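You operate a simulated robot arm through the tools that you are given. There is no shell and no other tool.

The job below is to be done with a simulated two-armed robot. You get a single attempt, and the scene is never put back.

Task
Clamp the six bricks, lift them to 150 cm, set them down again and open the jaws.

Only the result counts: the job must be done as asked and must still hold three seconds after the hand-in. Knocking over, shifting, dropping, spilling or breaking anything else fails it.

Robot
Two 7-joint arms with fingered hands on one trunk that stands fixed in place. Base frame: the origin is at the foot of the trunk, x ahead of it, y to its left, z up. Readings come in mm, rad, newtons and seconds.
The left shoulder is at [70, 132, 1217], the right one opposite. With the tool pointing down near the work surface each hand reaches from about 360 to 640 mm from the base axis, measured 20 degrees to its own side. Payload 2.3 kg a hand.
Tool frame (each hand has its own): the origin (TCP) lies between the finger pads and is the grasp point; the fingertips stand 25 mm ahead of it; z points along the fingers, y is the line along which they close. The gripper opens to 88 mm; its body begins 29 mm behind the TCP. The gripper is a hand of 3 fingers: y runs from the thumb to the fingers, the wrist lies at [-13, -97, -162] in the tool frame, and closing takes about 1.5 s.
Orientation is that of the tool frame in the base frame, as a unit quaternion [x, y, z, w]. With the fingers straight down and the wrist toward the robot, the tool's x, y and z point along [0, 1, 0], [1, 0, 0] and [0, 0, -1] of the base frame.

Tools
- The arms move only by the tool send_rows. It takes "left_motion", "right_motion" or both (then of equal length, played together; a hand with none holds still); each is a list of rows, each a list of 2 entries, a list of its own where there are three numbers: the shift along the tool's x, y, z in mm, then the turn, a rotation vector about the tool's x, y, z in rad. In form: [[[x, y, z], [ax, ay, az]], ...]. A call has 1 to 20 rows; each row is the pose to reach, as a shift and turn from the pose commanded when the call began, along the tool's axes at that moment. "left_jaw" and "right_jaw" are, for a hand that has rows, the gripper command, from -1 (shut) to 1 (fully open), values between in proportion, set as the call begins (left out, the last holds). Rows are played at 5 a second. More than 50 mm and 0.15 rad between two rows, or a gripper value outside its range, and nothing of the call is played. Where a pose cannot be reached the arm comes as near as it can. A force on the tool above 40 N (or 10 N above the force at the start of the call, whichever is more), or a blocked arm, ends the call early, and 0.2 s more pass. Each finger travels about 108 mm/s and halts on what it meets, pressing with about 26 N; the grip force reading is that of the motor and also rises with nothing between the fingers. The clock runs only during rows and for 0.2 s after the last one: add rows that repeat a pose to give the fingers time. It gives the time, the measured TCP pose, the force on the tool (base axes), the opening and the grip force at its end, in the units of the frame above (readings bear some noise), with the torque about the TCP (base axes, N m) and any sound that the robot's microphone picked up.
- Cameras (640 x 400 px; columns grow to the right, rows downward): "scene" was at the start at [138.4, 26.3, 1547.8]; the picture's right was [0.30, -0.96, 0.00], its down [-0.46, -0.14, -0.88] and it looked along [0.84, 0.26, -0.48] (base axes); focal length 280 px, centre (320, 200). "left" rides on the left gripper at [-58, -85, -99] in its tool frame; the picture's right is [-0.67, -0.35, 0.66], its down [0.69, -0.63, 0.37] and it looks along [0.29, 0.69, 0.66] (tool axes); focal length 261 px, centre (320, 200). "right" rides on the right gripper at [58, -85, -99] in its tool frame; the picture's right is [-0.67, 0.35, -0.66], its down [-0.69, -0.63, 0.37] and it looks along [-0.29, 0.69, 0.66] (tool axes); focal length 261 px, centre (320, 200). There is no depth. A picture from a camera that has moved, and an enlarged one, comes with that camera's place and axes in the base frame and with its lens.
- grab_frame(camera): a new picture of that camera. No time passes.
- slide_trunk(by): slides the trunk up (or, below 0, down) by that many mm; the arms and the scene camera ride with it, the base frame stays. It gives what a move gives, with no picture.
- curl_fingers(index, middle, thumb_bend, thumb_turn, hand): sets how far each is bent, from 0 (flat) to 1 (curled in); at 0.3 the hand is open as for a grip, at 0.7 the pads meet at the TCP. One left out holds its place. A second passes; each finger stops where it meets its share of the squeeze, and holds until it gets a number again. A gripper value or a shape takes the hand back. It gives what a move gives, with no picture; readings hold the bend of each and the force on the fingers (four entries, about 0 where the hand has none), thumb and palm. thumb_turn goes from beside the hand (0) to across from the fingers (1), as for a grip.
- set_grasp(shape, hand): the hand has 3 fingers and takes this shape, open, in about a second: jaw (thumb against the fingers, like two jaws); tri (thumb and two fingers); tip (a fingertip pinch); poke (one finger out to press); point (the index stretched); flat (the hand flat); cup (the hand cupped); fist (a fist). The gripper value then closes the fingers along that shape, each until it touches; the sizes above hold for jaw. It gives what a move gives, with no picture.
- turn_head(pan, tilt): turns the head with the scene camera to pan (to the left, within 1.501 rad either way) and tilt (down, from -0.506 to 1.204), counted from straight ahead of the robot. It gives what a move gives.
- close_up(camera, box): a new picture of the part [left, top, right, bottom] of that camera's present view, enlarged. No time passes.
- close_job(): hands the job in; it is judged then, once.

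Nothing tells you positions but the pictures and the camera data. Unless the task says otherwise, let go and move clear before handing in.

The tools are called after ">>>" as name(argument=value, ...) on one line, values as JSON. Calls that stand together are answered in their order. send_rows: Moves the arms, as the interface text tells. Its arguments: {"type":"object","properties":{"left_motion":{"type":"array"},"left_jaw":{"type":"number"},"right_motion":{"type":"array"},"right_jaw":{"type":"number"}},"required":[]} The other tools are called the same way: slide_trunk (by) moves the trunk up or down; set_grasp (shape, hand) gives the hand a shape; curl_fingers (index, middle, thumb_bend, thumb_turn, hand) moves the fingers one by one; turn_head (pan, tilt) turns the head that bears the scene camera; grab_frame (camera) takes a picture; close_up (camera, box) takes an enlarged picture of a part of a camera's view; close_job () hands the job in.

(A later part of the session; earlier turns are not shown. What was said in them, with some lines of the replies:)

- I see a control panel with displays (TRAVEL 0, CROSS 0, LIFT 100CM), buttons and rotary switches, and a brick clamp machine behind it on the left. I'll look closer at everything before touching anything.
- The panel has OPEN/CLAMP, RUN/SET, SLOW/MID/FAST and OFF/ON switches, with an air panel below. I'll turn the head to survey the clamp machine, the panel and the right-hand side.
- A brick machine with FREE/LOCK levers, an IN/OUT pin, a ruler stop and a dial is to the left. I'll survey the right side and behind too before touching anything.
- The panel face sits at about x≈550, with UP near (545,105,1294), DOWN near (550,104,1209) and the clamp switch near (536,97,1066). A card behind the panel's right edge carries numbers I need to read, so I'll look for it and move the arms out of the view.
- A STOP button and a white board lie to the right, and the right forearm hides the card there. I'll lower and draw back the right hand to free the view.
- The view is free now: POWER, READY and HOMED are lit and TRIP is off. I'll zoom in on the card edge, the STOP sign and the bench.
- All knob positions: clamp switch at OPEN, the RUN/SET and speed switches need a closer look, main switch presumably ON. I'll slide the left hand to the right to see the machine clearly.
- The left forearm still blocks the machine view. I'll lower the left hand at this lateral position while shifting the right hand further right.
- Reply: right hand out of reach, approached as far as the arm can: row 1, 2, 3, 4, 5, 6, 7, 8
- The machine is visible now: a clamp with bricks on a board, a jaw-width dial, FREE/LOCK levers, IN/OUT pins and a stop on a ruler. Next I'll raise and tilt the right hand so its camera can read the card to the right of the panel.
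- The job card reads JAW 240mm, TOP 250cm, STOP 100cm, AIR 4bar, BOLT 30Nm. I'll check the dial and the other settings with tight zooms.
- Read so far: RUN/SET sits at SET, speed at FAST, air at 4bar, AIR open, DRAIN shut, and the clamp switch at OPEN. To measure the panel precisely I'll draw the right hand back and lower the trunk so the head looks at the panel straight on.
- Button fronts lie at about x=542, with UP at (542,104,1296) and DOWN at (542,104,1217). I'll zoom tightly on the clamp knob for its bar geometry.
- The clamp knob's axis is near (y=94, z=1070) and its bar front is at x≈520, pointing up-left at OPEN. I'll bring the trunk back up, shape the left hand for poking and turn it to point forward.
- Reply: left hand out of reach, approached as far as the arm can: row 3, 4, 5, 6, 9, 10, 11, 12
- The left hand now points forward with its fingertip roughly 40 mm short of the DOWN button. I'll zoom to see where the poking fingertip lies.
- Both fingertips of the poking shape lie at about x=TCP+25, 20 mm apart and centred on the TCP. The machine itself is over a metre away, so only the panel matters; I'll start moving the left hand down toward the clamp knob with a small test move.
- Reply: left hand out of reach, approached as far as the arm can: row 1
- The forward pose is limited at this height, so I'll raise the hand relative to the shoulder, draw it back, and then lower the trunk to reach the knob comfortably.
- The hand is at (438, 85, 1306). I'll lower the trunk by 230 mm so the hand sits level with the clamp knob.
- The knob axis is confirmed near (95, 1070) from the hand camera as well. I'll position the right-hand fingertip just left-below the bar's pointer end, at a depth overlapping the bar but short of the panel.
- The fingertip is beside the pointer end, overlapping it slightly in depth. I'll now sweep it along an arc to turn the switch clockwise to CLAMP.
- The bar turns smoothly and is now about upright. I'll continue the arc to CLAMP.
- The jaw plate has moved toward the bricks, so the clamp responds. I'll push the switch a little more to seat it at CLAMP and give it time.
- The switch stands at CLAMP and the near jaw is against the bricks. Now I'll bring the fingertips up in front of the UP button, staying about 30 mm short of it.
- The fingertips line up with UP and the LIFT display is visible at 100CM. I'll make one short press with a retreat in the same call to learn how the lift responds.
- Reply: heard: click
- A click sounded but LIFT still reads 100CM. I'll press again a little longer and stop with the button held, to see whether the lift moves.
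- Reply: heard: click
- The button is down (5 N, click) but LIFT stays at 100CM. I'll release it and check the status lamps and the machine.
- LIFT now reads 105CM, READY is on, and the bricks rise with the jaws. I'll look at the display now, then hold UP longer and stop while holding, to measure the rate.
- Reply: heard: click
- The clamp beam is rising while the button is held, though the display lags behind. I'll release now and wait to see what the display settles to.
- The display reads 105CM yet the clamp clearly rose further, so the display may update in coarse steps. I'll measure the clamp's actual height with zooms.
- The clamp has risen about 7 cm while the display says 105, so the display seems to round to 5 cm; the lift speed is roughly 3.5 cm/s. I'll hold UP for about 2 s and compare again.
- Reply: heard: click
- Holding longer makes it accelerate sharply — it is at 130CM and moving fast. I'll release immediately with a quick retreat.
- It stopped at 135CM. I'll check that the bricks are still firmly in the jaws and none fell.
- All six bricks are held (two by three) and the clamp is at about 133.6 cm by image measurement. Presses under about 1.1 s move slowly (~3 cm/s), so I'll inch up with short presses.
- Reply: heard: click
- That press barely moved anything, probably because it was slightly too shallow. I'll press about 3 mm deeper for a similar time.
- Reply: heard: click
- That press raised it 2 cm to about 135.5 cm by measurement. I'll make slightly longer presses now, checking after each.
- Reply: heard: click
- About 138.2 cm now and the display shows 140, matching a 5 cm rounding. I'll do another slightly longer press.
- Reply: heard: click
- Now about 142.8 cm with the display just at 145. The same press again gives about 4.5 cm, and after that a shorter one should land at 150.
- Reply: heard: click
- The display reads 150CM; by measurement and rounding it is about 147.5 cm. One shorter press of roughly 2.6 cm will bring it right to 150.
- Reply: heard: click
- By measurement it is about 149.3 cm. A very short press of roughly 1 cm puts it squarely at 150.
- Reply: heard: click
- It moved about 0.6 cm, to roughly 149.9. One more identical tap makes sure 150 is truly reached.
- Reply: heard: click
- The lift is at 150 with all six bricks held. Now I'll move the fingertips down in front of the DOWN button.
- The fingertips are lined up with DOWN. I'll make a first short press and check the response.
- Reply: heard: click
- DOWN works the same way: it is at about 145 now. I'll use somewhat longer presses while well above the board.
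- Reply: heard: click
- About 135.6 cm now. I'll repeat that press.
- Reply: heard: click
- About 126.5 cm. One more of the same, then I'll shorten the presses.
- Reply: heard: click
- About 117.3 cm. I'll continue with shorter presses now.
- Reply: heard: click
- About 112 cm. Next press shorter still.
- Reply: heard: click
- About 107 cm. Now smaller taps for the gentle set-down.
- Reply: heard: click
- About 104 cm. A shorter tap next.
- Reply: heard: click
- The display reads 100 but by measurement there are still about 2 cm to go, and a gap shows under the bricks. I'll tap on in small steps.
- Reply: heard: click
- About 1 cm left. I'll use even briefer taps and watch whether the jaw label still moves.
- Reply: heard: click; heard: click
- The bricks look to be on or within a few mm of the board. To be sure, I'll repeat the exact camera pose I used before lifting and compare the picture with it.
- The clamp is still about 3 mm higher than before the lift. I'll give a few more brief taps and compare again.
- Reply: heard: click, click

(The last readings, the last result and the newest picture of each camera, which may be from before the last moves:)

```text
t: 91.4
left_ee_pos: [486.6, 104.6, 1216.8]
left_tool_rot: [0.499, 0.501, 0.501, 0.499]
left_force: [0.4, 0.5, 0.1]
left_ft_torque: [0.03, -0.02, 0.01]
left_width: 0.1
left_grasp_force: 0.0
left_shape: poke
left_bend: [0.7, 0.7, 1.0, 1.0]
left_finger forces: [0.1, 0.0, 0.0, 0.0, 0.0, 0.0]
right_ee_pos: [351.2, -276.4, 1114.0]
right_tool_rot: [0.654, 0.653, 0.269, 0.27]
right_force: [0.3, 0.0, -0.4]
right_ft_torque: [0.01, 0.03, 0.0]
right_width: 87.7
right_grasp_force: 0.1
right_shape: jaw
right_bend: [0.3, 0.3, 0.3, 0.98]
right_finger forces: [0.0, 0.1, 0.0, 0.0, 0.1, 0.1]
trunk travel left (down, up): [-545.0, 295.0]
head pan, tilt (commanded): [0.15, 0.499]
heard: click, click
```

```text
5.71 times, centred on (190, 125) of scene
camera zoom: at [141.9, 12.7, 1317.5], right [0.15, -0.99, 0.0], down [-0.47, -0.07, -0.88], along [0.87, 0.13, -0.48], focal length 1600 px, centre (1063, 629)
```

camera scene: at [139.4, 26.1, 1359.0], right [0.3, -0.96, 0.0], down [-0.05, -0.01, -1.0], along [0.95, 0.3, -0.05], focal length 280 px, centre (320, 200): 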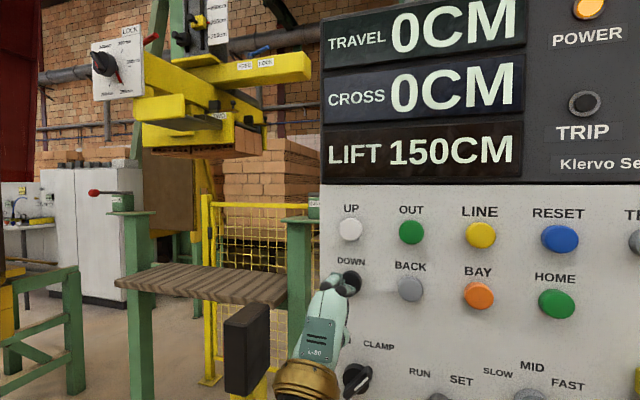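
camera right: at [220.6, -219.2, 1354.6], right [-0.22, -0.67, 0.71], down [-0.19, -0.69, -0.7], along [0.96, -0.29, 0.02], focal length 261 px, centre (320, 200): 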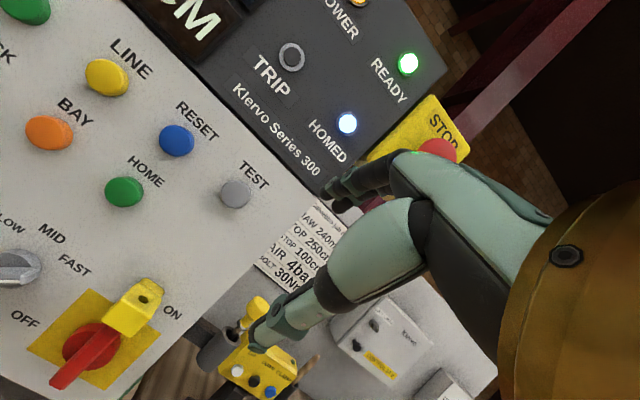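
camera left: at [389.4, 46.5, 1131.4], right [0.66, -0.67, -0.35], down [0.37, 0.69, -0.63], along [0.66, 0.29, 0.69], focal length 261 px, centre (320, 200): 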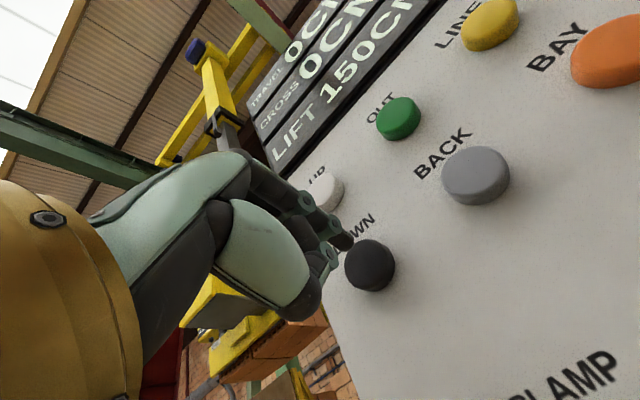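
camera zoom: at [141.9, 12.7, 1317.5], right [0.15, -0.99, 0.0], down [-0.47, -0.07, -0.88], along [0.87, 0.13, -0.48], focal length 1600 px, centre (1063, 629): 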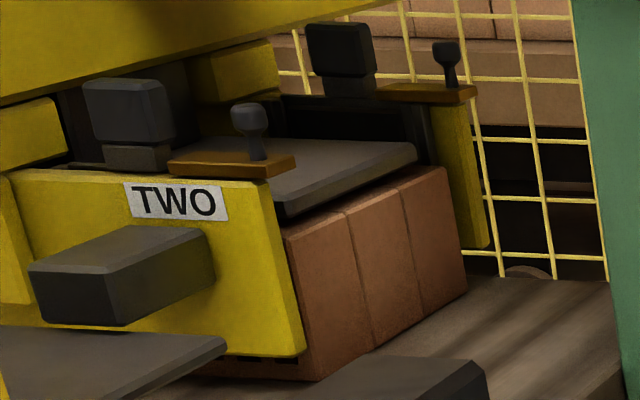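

The two brief taps hardly moved it. I'll try one tap slightly longer, then compare the clamp against the fixed frame.

>>> send_rows(left_motion=[[[0, 0, 30], [0, 0, 0]], [[0, 0, 33], [0, 0, 0]], [[0, 0, 0], [0, 0, 0]], [[0, 0, 0], [0, 0, 0]], [[0, 0, 0], [0, 0, 0]]])

>>> close_up(camera="scene", box=[140, 90, 240, 160])

>>> close_up(camera="scene", box=[0, 30, 260, 210])

```text
t: 92.6
left_ee_pos: [488.9, 103.8, 1218.3]
left_tool_rot: [0.5, 0.5, 0.499, 0.5]
left_force: [-0.1, -0.5, 0.3]
left_ft_torque: [0.0, 0.02, -0.02]
left_width: 0.0
left_grasp_force: 0.0
left_shape: poke
left_bend: [0.7, 0.7, 1.0, 1.0]
left_finger forces: [0.0, 0.0, 0.0, 0.2, 0.0, 0.1]
right_ee_pos: [351.3, -277.1, 1114.6]
right_tool_rot: [0.653, 0.654, 0.271, 0.27]
right_force: [-0.2, -0.1, 0.1]
right_ft_torque: [-0.01, 0.0, 0.01]
right_width: 87.8
right_grasp_force: 0.1
right_shape: jaw
right_bend: [0.3, 0.3, 0.3, 0.98]
right_finger forces: [0.0, 0.0, 0.0, 0.0, 0.0, 0.0]
trunk travel left (down, up): [-545.0, 295.0]
head pan, tilt (commanded): [0.15, 0.499]
heard: click
```

```text
5.71 times, centred on (190, 125) of scene
camera zoom: at [141.5, 12.7, 1317.5], right [0.15, -0.99, 0.0], down [-0.47, -0.07, -0.88], along [0.87, 0.13, -0.48], focal length 1600 px, centre (1063, 629)
```

zoom: 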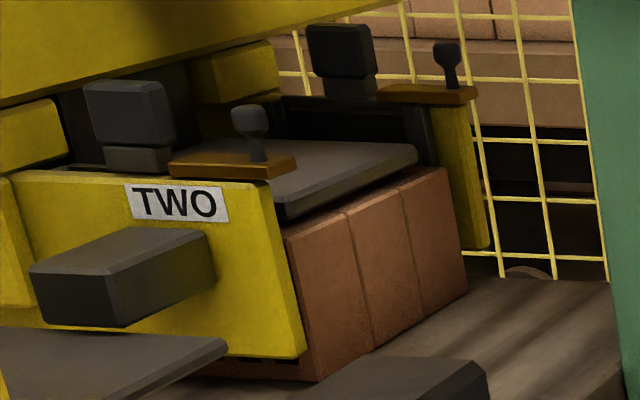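

```text
2.22 times, centred on (130, 120) of scene
camera zoom: at [141.5, 12.7, 1317.5], right [0.15, -0.99, 0.0], down [-0.47, -0.07, -0.88], along [0.87, 0.13, -0.48], focal length 622 px, centre (742, 378)
```

zoom: 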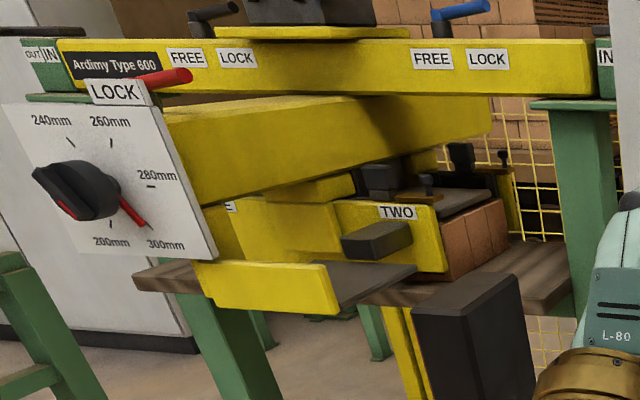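

It moved less than a millimetre, and the bricks look seated on the board. I'll check the status lamps, since HOMED was lit at the start position.

>>> turn_head(pan=0.0, tilt=0.0)

>>> grab_frame(camera="scene")

>>> close_up(camera="scene", box=[30, 250, 230, 370])

```text
t: 93.5
left_ee_pos: [487.8, 103.4, 1218.4]
left_tool_rot: [0.499, 0.501, 0.5, 0.5]
left_force: [-0.3, -0.6, 1.1]
left_ft_torque: [-0.03, -0.03, -0.01]
left_width: 0.1
left_grasp_force: 0.0
left_shape: poke
left_bend: [0.7, 0.7, 1.0, 1.0]
left_finger forces: [0.0, 0.0, 0.0, 0.1, 0.0, 0.0]
right_ee_pos: [351.2, -276.5, 1115.4]
right_tool_rot: [0.655, 0.652, 0.27, 0.271]
right_force: [-1.2, -0.6, 0.2]
right_ft_torque: [0.03, -0.01, 0.01]
right_width: 87.7
right_grasp_force: 0.1
right_shape: jaw
right_bend: [0.3, 0.3, 0.3, 0.98]
right_finger forces: [0.0, 0.1, 0.0, 0.0, 0.0, 0.0]
trunk travel left (down, up): [-545.0, 295.0]
head pan, tilt (commanded): [0.0, 0.0]
```

```text
taken
camera scene: at [141.4, -0.9, 1363.6], right [0.0, -1.0, 0.0], down [0.0, 0.0, -1.0], along [1.0, 0.0, 0.0], focal length 280 px, centre (320, 200)
```

scene: 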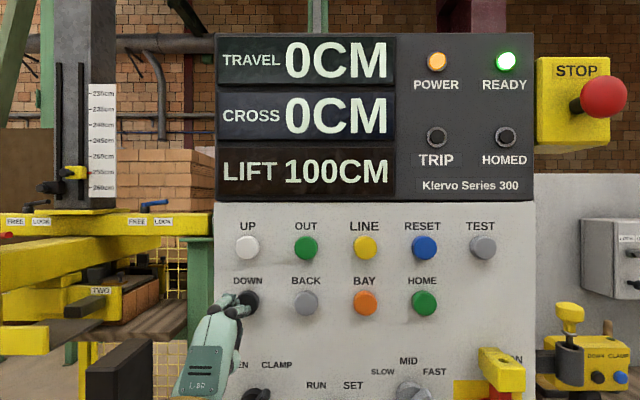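

```text
3.20 times, centred on (130, 310) of scene
camera zoom: at [141.4, -0.9, 1363.6], right [0.0, -1.0, 0.0], down [0.0, 0.0, -1.0], along [1.0, 0.0, 0.0], focal length 896 px, centre (928, -152)
```

zoom: 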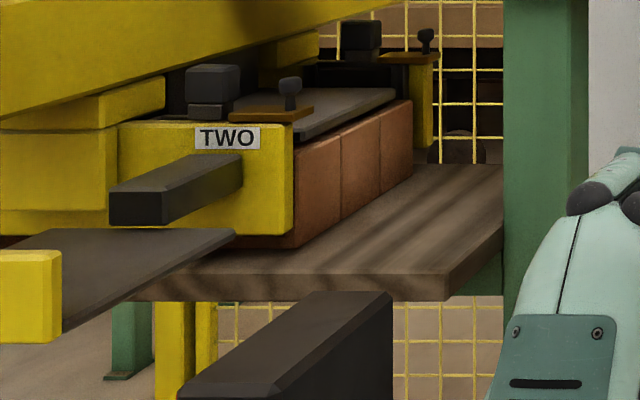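

POWER and READY are on, LIFT shows 100. I'll give one more slightly longer tap and compare in this same view to see whether the bricks still move or are resting.

>>> send_rows(left_motion=[[[0, 0, 30], [0, 0, 0]], [[0, 0, 33], [0, 0, 0]], [[0, 0, 16], [0, 0, 0]], [[0, 0, 0], [0, 0, 0]], [[0, 0, 0], [0, 0, 0]], [[0, 0, 0], [0, 0, 0]]])

>>> close_up(camera="scene", box=[30, 250, 230, 370])

>>> grab_frame(camera="scene")

```text
t: 94.9
left_ee_pos: [487.3, 104.7, 1217.8]
left_tool_rot: [0.5, 0.5, 0.5, 0.5]
left_force: [0.5, 0.0, -0.6]
left_ft_torque: [0.03, 0.0, 0.01]
left_width: 0.3
left_grasp_force: 0.0
left_shape: poke
left_bend: [0.7, 0.7, 1.0, 1.0]
left_finger forces: [0.1, 0.0, 0.0, 0.1, 0.0, 0.0]
right_ee_pos: [350.5, -277.1, 1115.2]
right_tool_rot: [0.654, 0.653, 0.27, 0.27]
right_force: [0.2, -0.9, -0.6]
right_ft_torque: [0.02, -0.01, 0.01]
right_width: 87.6
right_grasp_force: 0.1
right_shape: jaw
right_bend: [0.3, 0.3, 0.3, 0.98]
right_finger forces: [0.0, 0.1, 0.0, 0.0, 0.0, 0.0]
trunk travel left (down, up): [-545.0, 295.0]
head pan, tilt (commanded): [0.0, 0.0]
heard: click
```

```text
3.20 times, centred on (130, 310) of scene
camera zoom: at [141.2, -1.0, 1363.7], right [0.0, -1.0, 0.0], down [0.0, 0.0, -1.0], along [1.0, 0.0, 0.0], focal length 896 px, centre (928, -152)
```

zoom: 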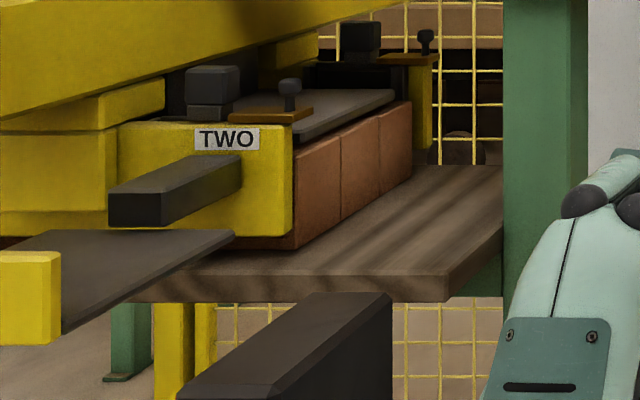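

```text
taken
camera scene: at [141.2, -1.0, 1363.7], right [0.0, -1.0, 0.0], down [0.0, 0.0, -1.0], along [1.0, 0.0, 0.0], focal length 280 px, centre (320, 200)
```

scene: 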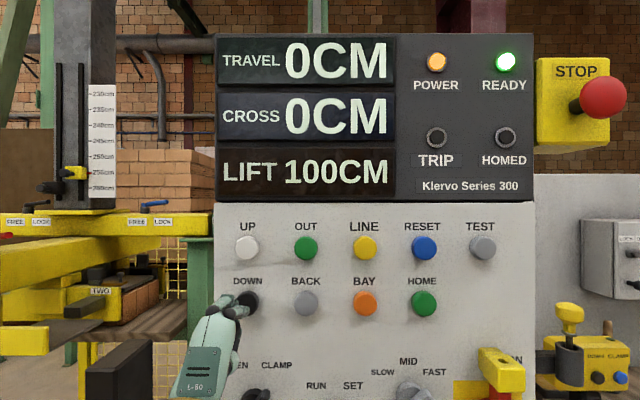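

Almost no further movement. One last tap of the length that earlier gave about 8 mm will show whether the clamp is at its lower end (there is still clearance under the jaw plate).

>>> send_rows(left_motion=[[[0, 0, 20], [0, 0, 0]], [[0, 0, 32], [0, 0, 0]], [[0, 0, 30], [0, 0, 0]], [[0, 0, 0], [0, 0, 0]], [[0, 0, 0], [0, 0, 0]], [[0, 0, 0], [0, 0, 0]]])

>>> close_up(camera="scene", box=[30, 250, 230, 370])

>>> grab_frame(camera="scene")

```text
t: 96.3
left_ee_pos: [488.6, 105.4, 1218.7]
left_tool_rot: [0.5, 0.501, 0.499, 0.5]
left_force: [0.1, -0.5, 1.1]
left_ft_torque: [-0.04, -0.03, -0.02]
left_width: 0.0
left_grasp_force: 0.1
left_shape: poke
left_bend: [0.7, 0.7, 1.0, 1.0]
left_finger forces: [0.0, 0.0, 0.0, 0.0, 0.0, 0.0]
right_ee_pos: [351.6, -277.0, 1114.7]
right_tool_rot: [0.654, 0.653, 0.27, 0.271]
right_force: [0.3, 0.8, 0.3]
right_ft_torque: [0.0, 0.01, 0.01]
right_width: 87.4
right_grasp_force: 0.0
right_shape: jaw
right_bend: [0.3, 0.3, 0.3, 0.98]
right_finger forces: [0.0, 0.1, 0.0, 0.0, 0.0, 0.1]
trunk travel left (down, up): [-545.0, 295.0]
head pan, tilt (commanded): [0.0, 0.0]
heard: click
```

```text
3.20 times, centred on (130, 310) of scene
camera zoom: at [141.5, -1.0, 1363.7], right [0.0, -1.0, 0.0], down [0.0, 0.0, -1.0], along [1.0, 0.0, 0.0], focal length 896 px, centre (928, -152)
```

zoom: 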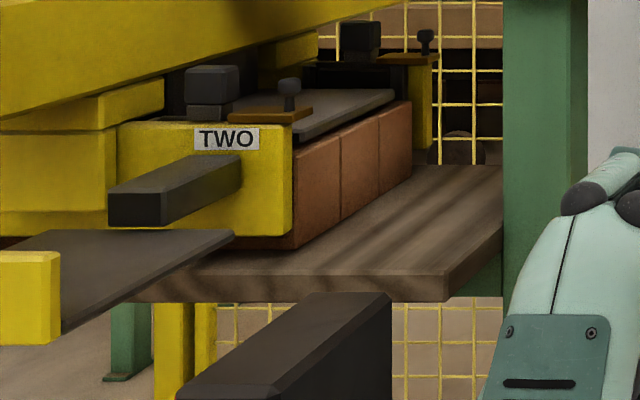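

```text
taken
camera scene: at [141.5, -1.0, 1363.7], right [0.0, -1.0, 0.0], down [0.0, 0.0, -1.0], along [1.0, 0.0, 0.0], focal length 280 px, centre (320, 200)
```

scene: 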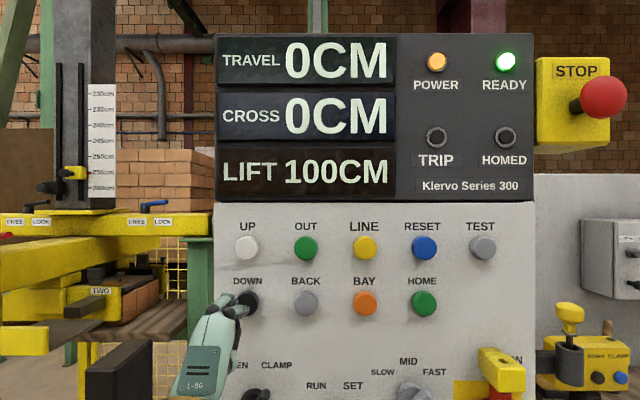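

No movement at all, so the clamp is at its lower end with the bricks resting on the board. Now I'll move the fingers to the right-below side of the clamp switch's pointer to turn it back to OPEN.

>>> send_rows(left_motion=[[[0, 0, -40], [0, 0, 0]], [[-17, -45, -45], [0, 0, 0]], [[-34, -90, -45], [0, 0, 0]], [[-51, -130, -45], [0, 0, 0]], [[-51, -141, -45], [0, 0, 0]], [[-51, -141, -20], [0, 0, 0]], [[-51, -141, 5], [0, 0, 0]], [[-51, -141, 16], [0, 0, 0]]])

>>> turn_head(pan=0.15, tilt=0.5)

>>> close_up(camera="scene", box=[240, 130, 400, 280])

>>> grab_frame(camera="left")

```text
t: 98.1
left_ee_pos: [503.5, 53.6, 1075.4]
left_tool_rot: [0.5, 0.5, 0.5, 0.5]
left_force: [-0.6, -0.7, -1.0]
left_ft_torque: [0.0, -0.01, -0.01]
left_width: 0.0
left_grasp_force: 0.0
left_shape: poke
left_bend: [0.7, 0.7, 1.0, 1.0]
left_finger forces: [0.0, 0.0, 0.0, 0.1, 0.0, 0.1]
right_ee_pos: [349.8, -277.0, 1113.8]
right_tool_rot: [0.654, 0.653, 0.27, 0.271]
right_force: [0.3, 0.2, -0.9]
right_ft_torque: [0.02, -0.05, -0.03]
right_width: 87.8
right_grasp_force: 0.0
right_shape: jaw
right_bend: [0.3, 0.3, 0.3, 0.98]
right_finger forces: [0.1, 0.1, 0.0, 0.1, 0.1, 0.0]
trunk travel left (down, up): [-545.0, 295.0]
head pan, tilt (commanded): [0.0, 0.0]
```

```text
t: 99.0
left_ee_pos: [503.5, 53.6, 1076.4]
left_tool_rot: [0.5, 0.5, 0.5, 0.5]
left_force: [0.3, 0.1, -0.5]
left_ft_torque: [0.02, -0.01, -0.02]
left_width: 0.0
left_grasp_force: 0.1
left_shape: poke
left_bend: [0.7, 0.7, 1.0, 1.0]
left_finger forces: [0.0, 0.0, 0.0, 0.1, 0.1, 0.1]
right_ee_pos: [350.2, -277.5, 1115.1]
right_tool_rot: [0.654, 0.653, 0.271, 0.271]
right_force: [0.2, 0.5, 0.3]
right_ft_torque: [0.02, -0.02, 0.01]
right_width: 87.6
right_grasp_force: 0.1
right_shape: jaw
right_bend: [0.3, 0.3, 0.3, 0.98]
right_finger forces: [0.1, 0.0, 0.1, 0.1, 0.0, 0.1]
trunk travel left (down, up): [-545.0, 295.0]
head pan, tilt (commanded): [0.15, 0.499]
```

```text
2.67 times, centred on (320, 205) of scene
camera zoom: at [141.4, 12.6, 1317.6], right [0.15, -0.99, 0.0], down [-0.47, -0.07, -0.88], along [0.87, 0.13, -0.48], focal length 747 px, centre (320, 187)
```

zoom: 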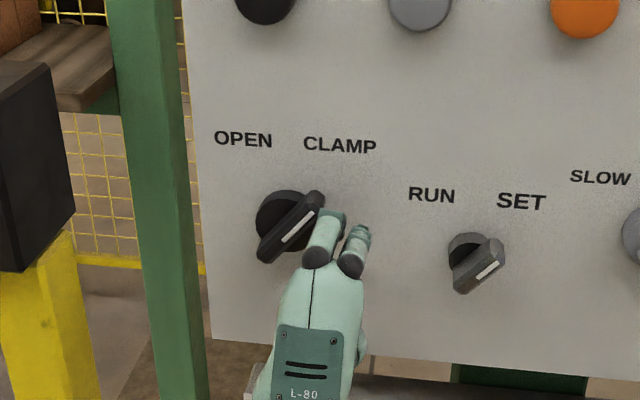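

```text
taken
camera left: at [403.8, -3.7, 991.0], right [0.66, -0.67, -0.35], down [0.37, 0.69, -0.63], along [0.66, 0.29, 0.69], focal length 261 px, centre (320, 200)
```

left: 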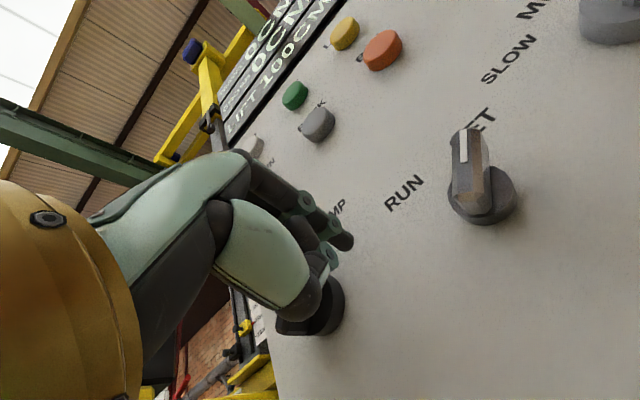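

The left fingertip sits right of the pointer, clear of the RUN/SET switch. I'll sweep the mirrored arc to turn it counter-clockwise to OPEN.

>>> send_rows(left_motion=[[[6, 5.5, 1], [0, 0, 0]], [[9, 9.7, 1], [0, 0, 0]], [[12, 13.4, 1], [0, 0, 0]], [[15.5, 16.5, 1], [0, 0, 0]], [[19.5, 19, 1], [0, 0, 0]], [[24, 20.8, 1], [0, 0, 0]], [[29, 21.6, 1], [0, 0, 0]], [[33.6, 21.6, 1], [0, 0, 0]], [[38.3, 20.9, 1], [0, 0, 0]], [[41.6, 19.8, 1], [0, 0, 0]], [[43.6, 18.5, 1], [0, 0, 0]], [[43.6, 18.5, 1], [0, 0, 0]], [[40, 19, -15], [0, 0, 0]], [[40, 19, -55], [0, 0, 0]]])

>>> grab_frame(camera="scene")

>>> close_up(camera="scene", box=[240, 130, 400, 280])

>>> close_up(camera="scene", box=[0, 30, 260, 210])

```text
t: 102.0
left_ee_pos: [445.9, 92.9, 1094.6]
left_tool_rot: [0.5, 0.5, 0.5, 0.5]
left_force: [0.8, 0.3, 0.6]
left_ft_torque: [0.01, -0.02, 0.0]
left_width: 0.0
left_grasp_force: 0.0
left_shape: poke
left_bend: [0.7, 0.7, 1.0, 1.0]
left_finger forces: [0.0, 0.0, 0.1, 0.0, 0.1, 0.1]
right_ee_pos: [349.2, -276.8, 1114.5]
right_tool_rot: [0.654, 0.652, 0.271, 0.272]
right_force: [0.4, -0.3, 0.0]
right_ft_torque: [0.03, 0.0, -0.02]
right_width: 87.6
right_grasp_force: 0.1
right_shape: jaw
right_bend: [0.3, 0.3, 0.3, 0.98]
right_finger forces: [0.0, 0.0, 0.1, 0.0, 0.0, 0.1]
trunk travel left (down, up): [-545.0, 295.0]
head pan, tilt (commanded): [0.15, 0.499]
```

```text
taken
camera scene: at [139.5, 12.5, 1317.8], right [0.15, -0.99, 0.0], down [-0.47, -0.07, -0.88], along [0.87, 0.13, -0.48], focal length 280 px, centre (320, 200)
```

scene: 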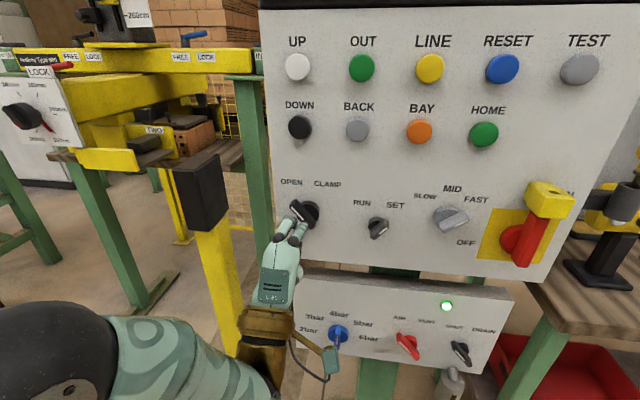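

```text
2.67 times, centred on (320, 205) of scene
camera zoom: at [139.5, 12.5, 1317.8], right [0.15, -0.99, 0.0], down [-0.47, -0.07, -0.88], along [0.87, 0.13, -0.48], focal length 747 px, centre (320, 187)
```

zoom: 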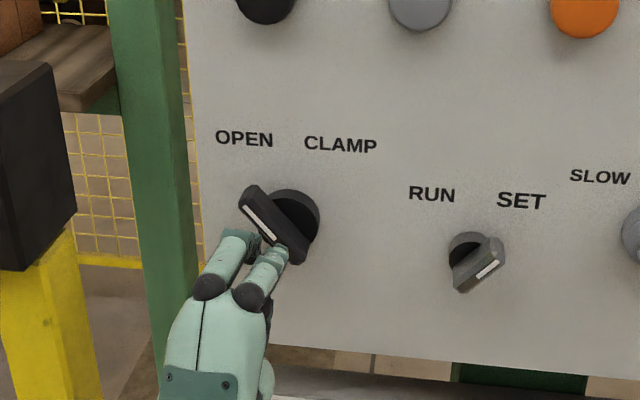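

```text
2.22 times, centred on (130, 120) of scene
camera zoom: at [139.5, 12.5, 1317.8], right [0.15, -0.99, 0.0], down [-0.47, -0.07, -0.88], along [0.87, 0.13, -0.48], focal length 622 px, centre (742, 378)
```

zoom: 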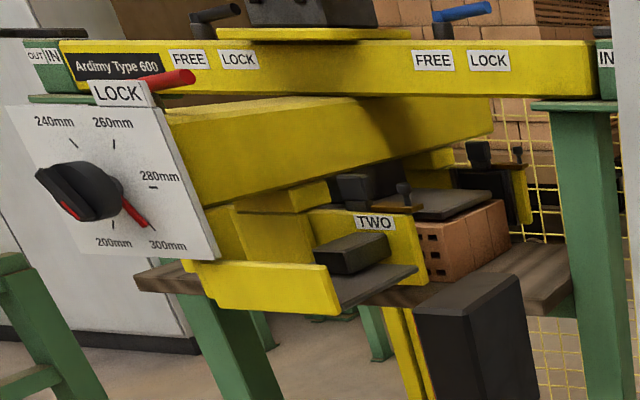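

The switch is at OPEN, the jaws have opened and the bricks stand on the board. I'll draw the hand further away and inspect the bricks and panel once more.

>>> send_rows(left_motion=[[[-10, 40, -5], [0, 0, 0]], [[-20, 80, -10], [0, 0, 0]], [[-20, 110, -25], [0, 0, 0]], [[-20, 110, -25], [0, 0, 0]], [[-20, 110, -25], [0, 0, 0]]])

>>> close_up(camera="scene", box=[120, 80, 260, 180])

>>> turn_head(pan=0.1, tilt=0.0)

>>> grab_frame(camera="scene")

>>> close_up(camera="scene", box=[40, 240, 240, 365])

```text
t: 103.2
left_ee_pos: [423.3, 72.4, 1202.9]
left_tool_rot: [0.5, 0.5, 0.5, 0.5]
left_force: [0.4, -0.3, -0.8]
left_ft_torque: [0.03, 0.03, 0.02]
left_width: 0.0
left_grasp_force: 0.1
left_shape: poke
left_bend: [0.7, 0.7, 1.0, 1.0]
left_finger forces: [0.0, 0.1, 0.1, 0.0, 0.1, 0.1]
right_ee_pos: [351.4, -277.0, 1114.5]
right_tool_rot: [0.654, 0.654, 0.27, 0.269]
right_force: [-0.4, -0.8, 1.2]
right_ft_torque: [-0.05, 0.02, 0.02]
right_width: 87.6
right_grasp_force: 0.0
right_shape: jaw
right_bend: [0.3, 0.3, 0.3, 0.98]
right_finger forces: [0.1, 0.0, 0.1, 0.0, 0.0, 0.0]
trunk travel left (down, up): [-545.0, 295.0]
head pan, tilt (commanded): [0.15, 0.499]
```

```text
4.00 times, centred on (190, 130) of scene
camera zoom: at [141.3, 12.7, 1317.6], right [0.15, -0.99, 0.0], down [-0.47, -0.07, -0.88], along [0.87, 0.13, -0.48], focal length 1120 px, centre (840, 480)
```

zoom: 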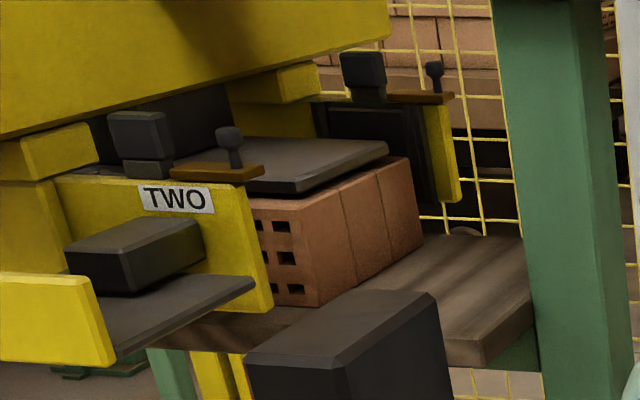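

```text
t: 104.2
left_ee_pos: [424.5, 71.6, 1201.9]
left_tool_rot: [0.501, 0.499, 0.5, 0.5]
left_force: [-0.3, 1.5, -0.1]
left_ft_torque: [0.0, 0.0, 0.03]
left_width: 0.0
left_grasp_force: 0.0
left_shape: poke
left_bend: [0.7, 0.7, 1.0, 1.0]
left_finger forces: [0.1, 0.0, 0.1, 0.0, 0.1, 0.0]
right_ee_pos: [349.9, -276.4, 1113.6]
right_tool_rot: [0.654, 0.653, 0.27, 0.271]
right_force: [0.5, 0.5, -0.2]
right_ft_torque: [-0.03, 0.02, -0.01]
right_width: 87.7
right_grasp_force: 0.0
right_shape: jaw
right_bend: [0.3, 0.3, 0.3, 0.98]
right_finger forces: [0.0, 0.0, 0.0, 0.0, 0.1, 0.0]
trunk travel left (down, up): [-545.0, 295.0]
head pan, tilt (commanded): [0.099, 0.0]
```

```text
taken
camera scene: at [140.9, 7.9, 1363.6], right [0.1, -0.99, 0.0], down [0.0, 0.0, -1.0], along [0.99, 0.1, 0.0], focal length 280 px, centre (320, 200)
```

scene: 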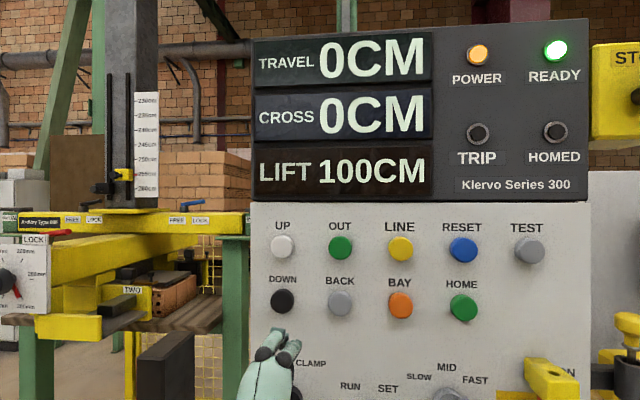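

```text
3.20 times, centred on (140, 302) of scene
camera zoom: at [140.9, 7.9, 1363.6], right [0.1, -0.99, 0.0], down [0.0, 0.0, -1.0], along [0.99, 0.1, 0.0], focal length 896 px, centre (896, -128)
```

zoom: 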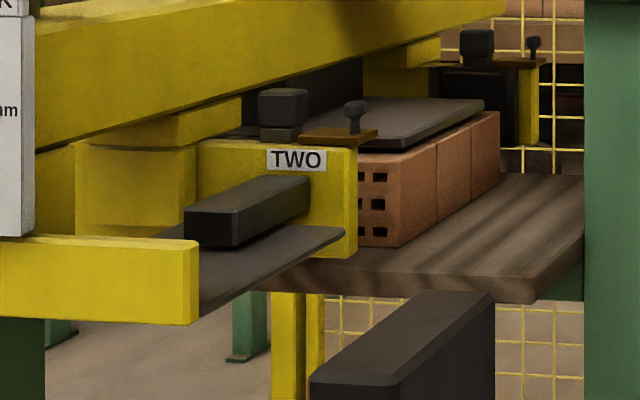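

All six bricks stand on the board, the jaws are open, LIFT reads 100CM, READY is lit with no trip, and both hands are clear of everything. I'm handing the job in.

>>> close_job()

```text
The job is handed in.
```

I clamped the six bricks, lifted them until LIFT read 150CM, set them back down and opened the jaws. The job is handed in; I haven't seen the verdict.

- **Lift height:** the display only shows 5 cm steps, so I also measured the jaw height in the camera pictures. The true peak was about 150 cm, give or take 1 cm.
- **Speed:** holding UP made the lift speed up sharply, from about 110 to 130 cm in 0.6 s. I let go at once, it stopped near 135 cm with all six bricks still held, and I did the rest in short presses.
- **Set-down:** I tapped DOWN until the clamp stopped moving, then opened it. The bricks look square on the board, with the jaws back where they started.
- **End state:** the only switch I turned was OPEN/CLAMP, and it is back at OPEN. LIFT shows 100CM, READY is on and TRIP is off. HOMED was on at the start; it went out after the first lift and did not come back on. Both hands are clear of the panel and the machine.
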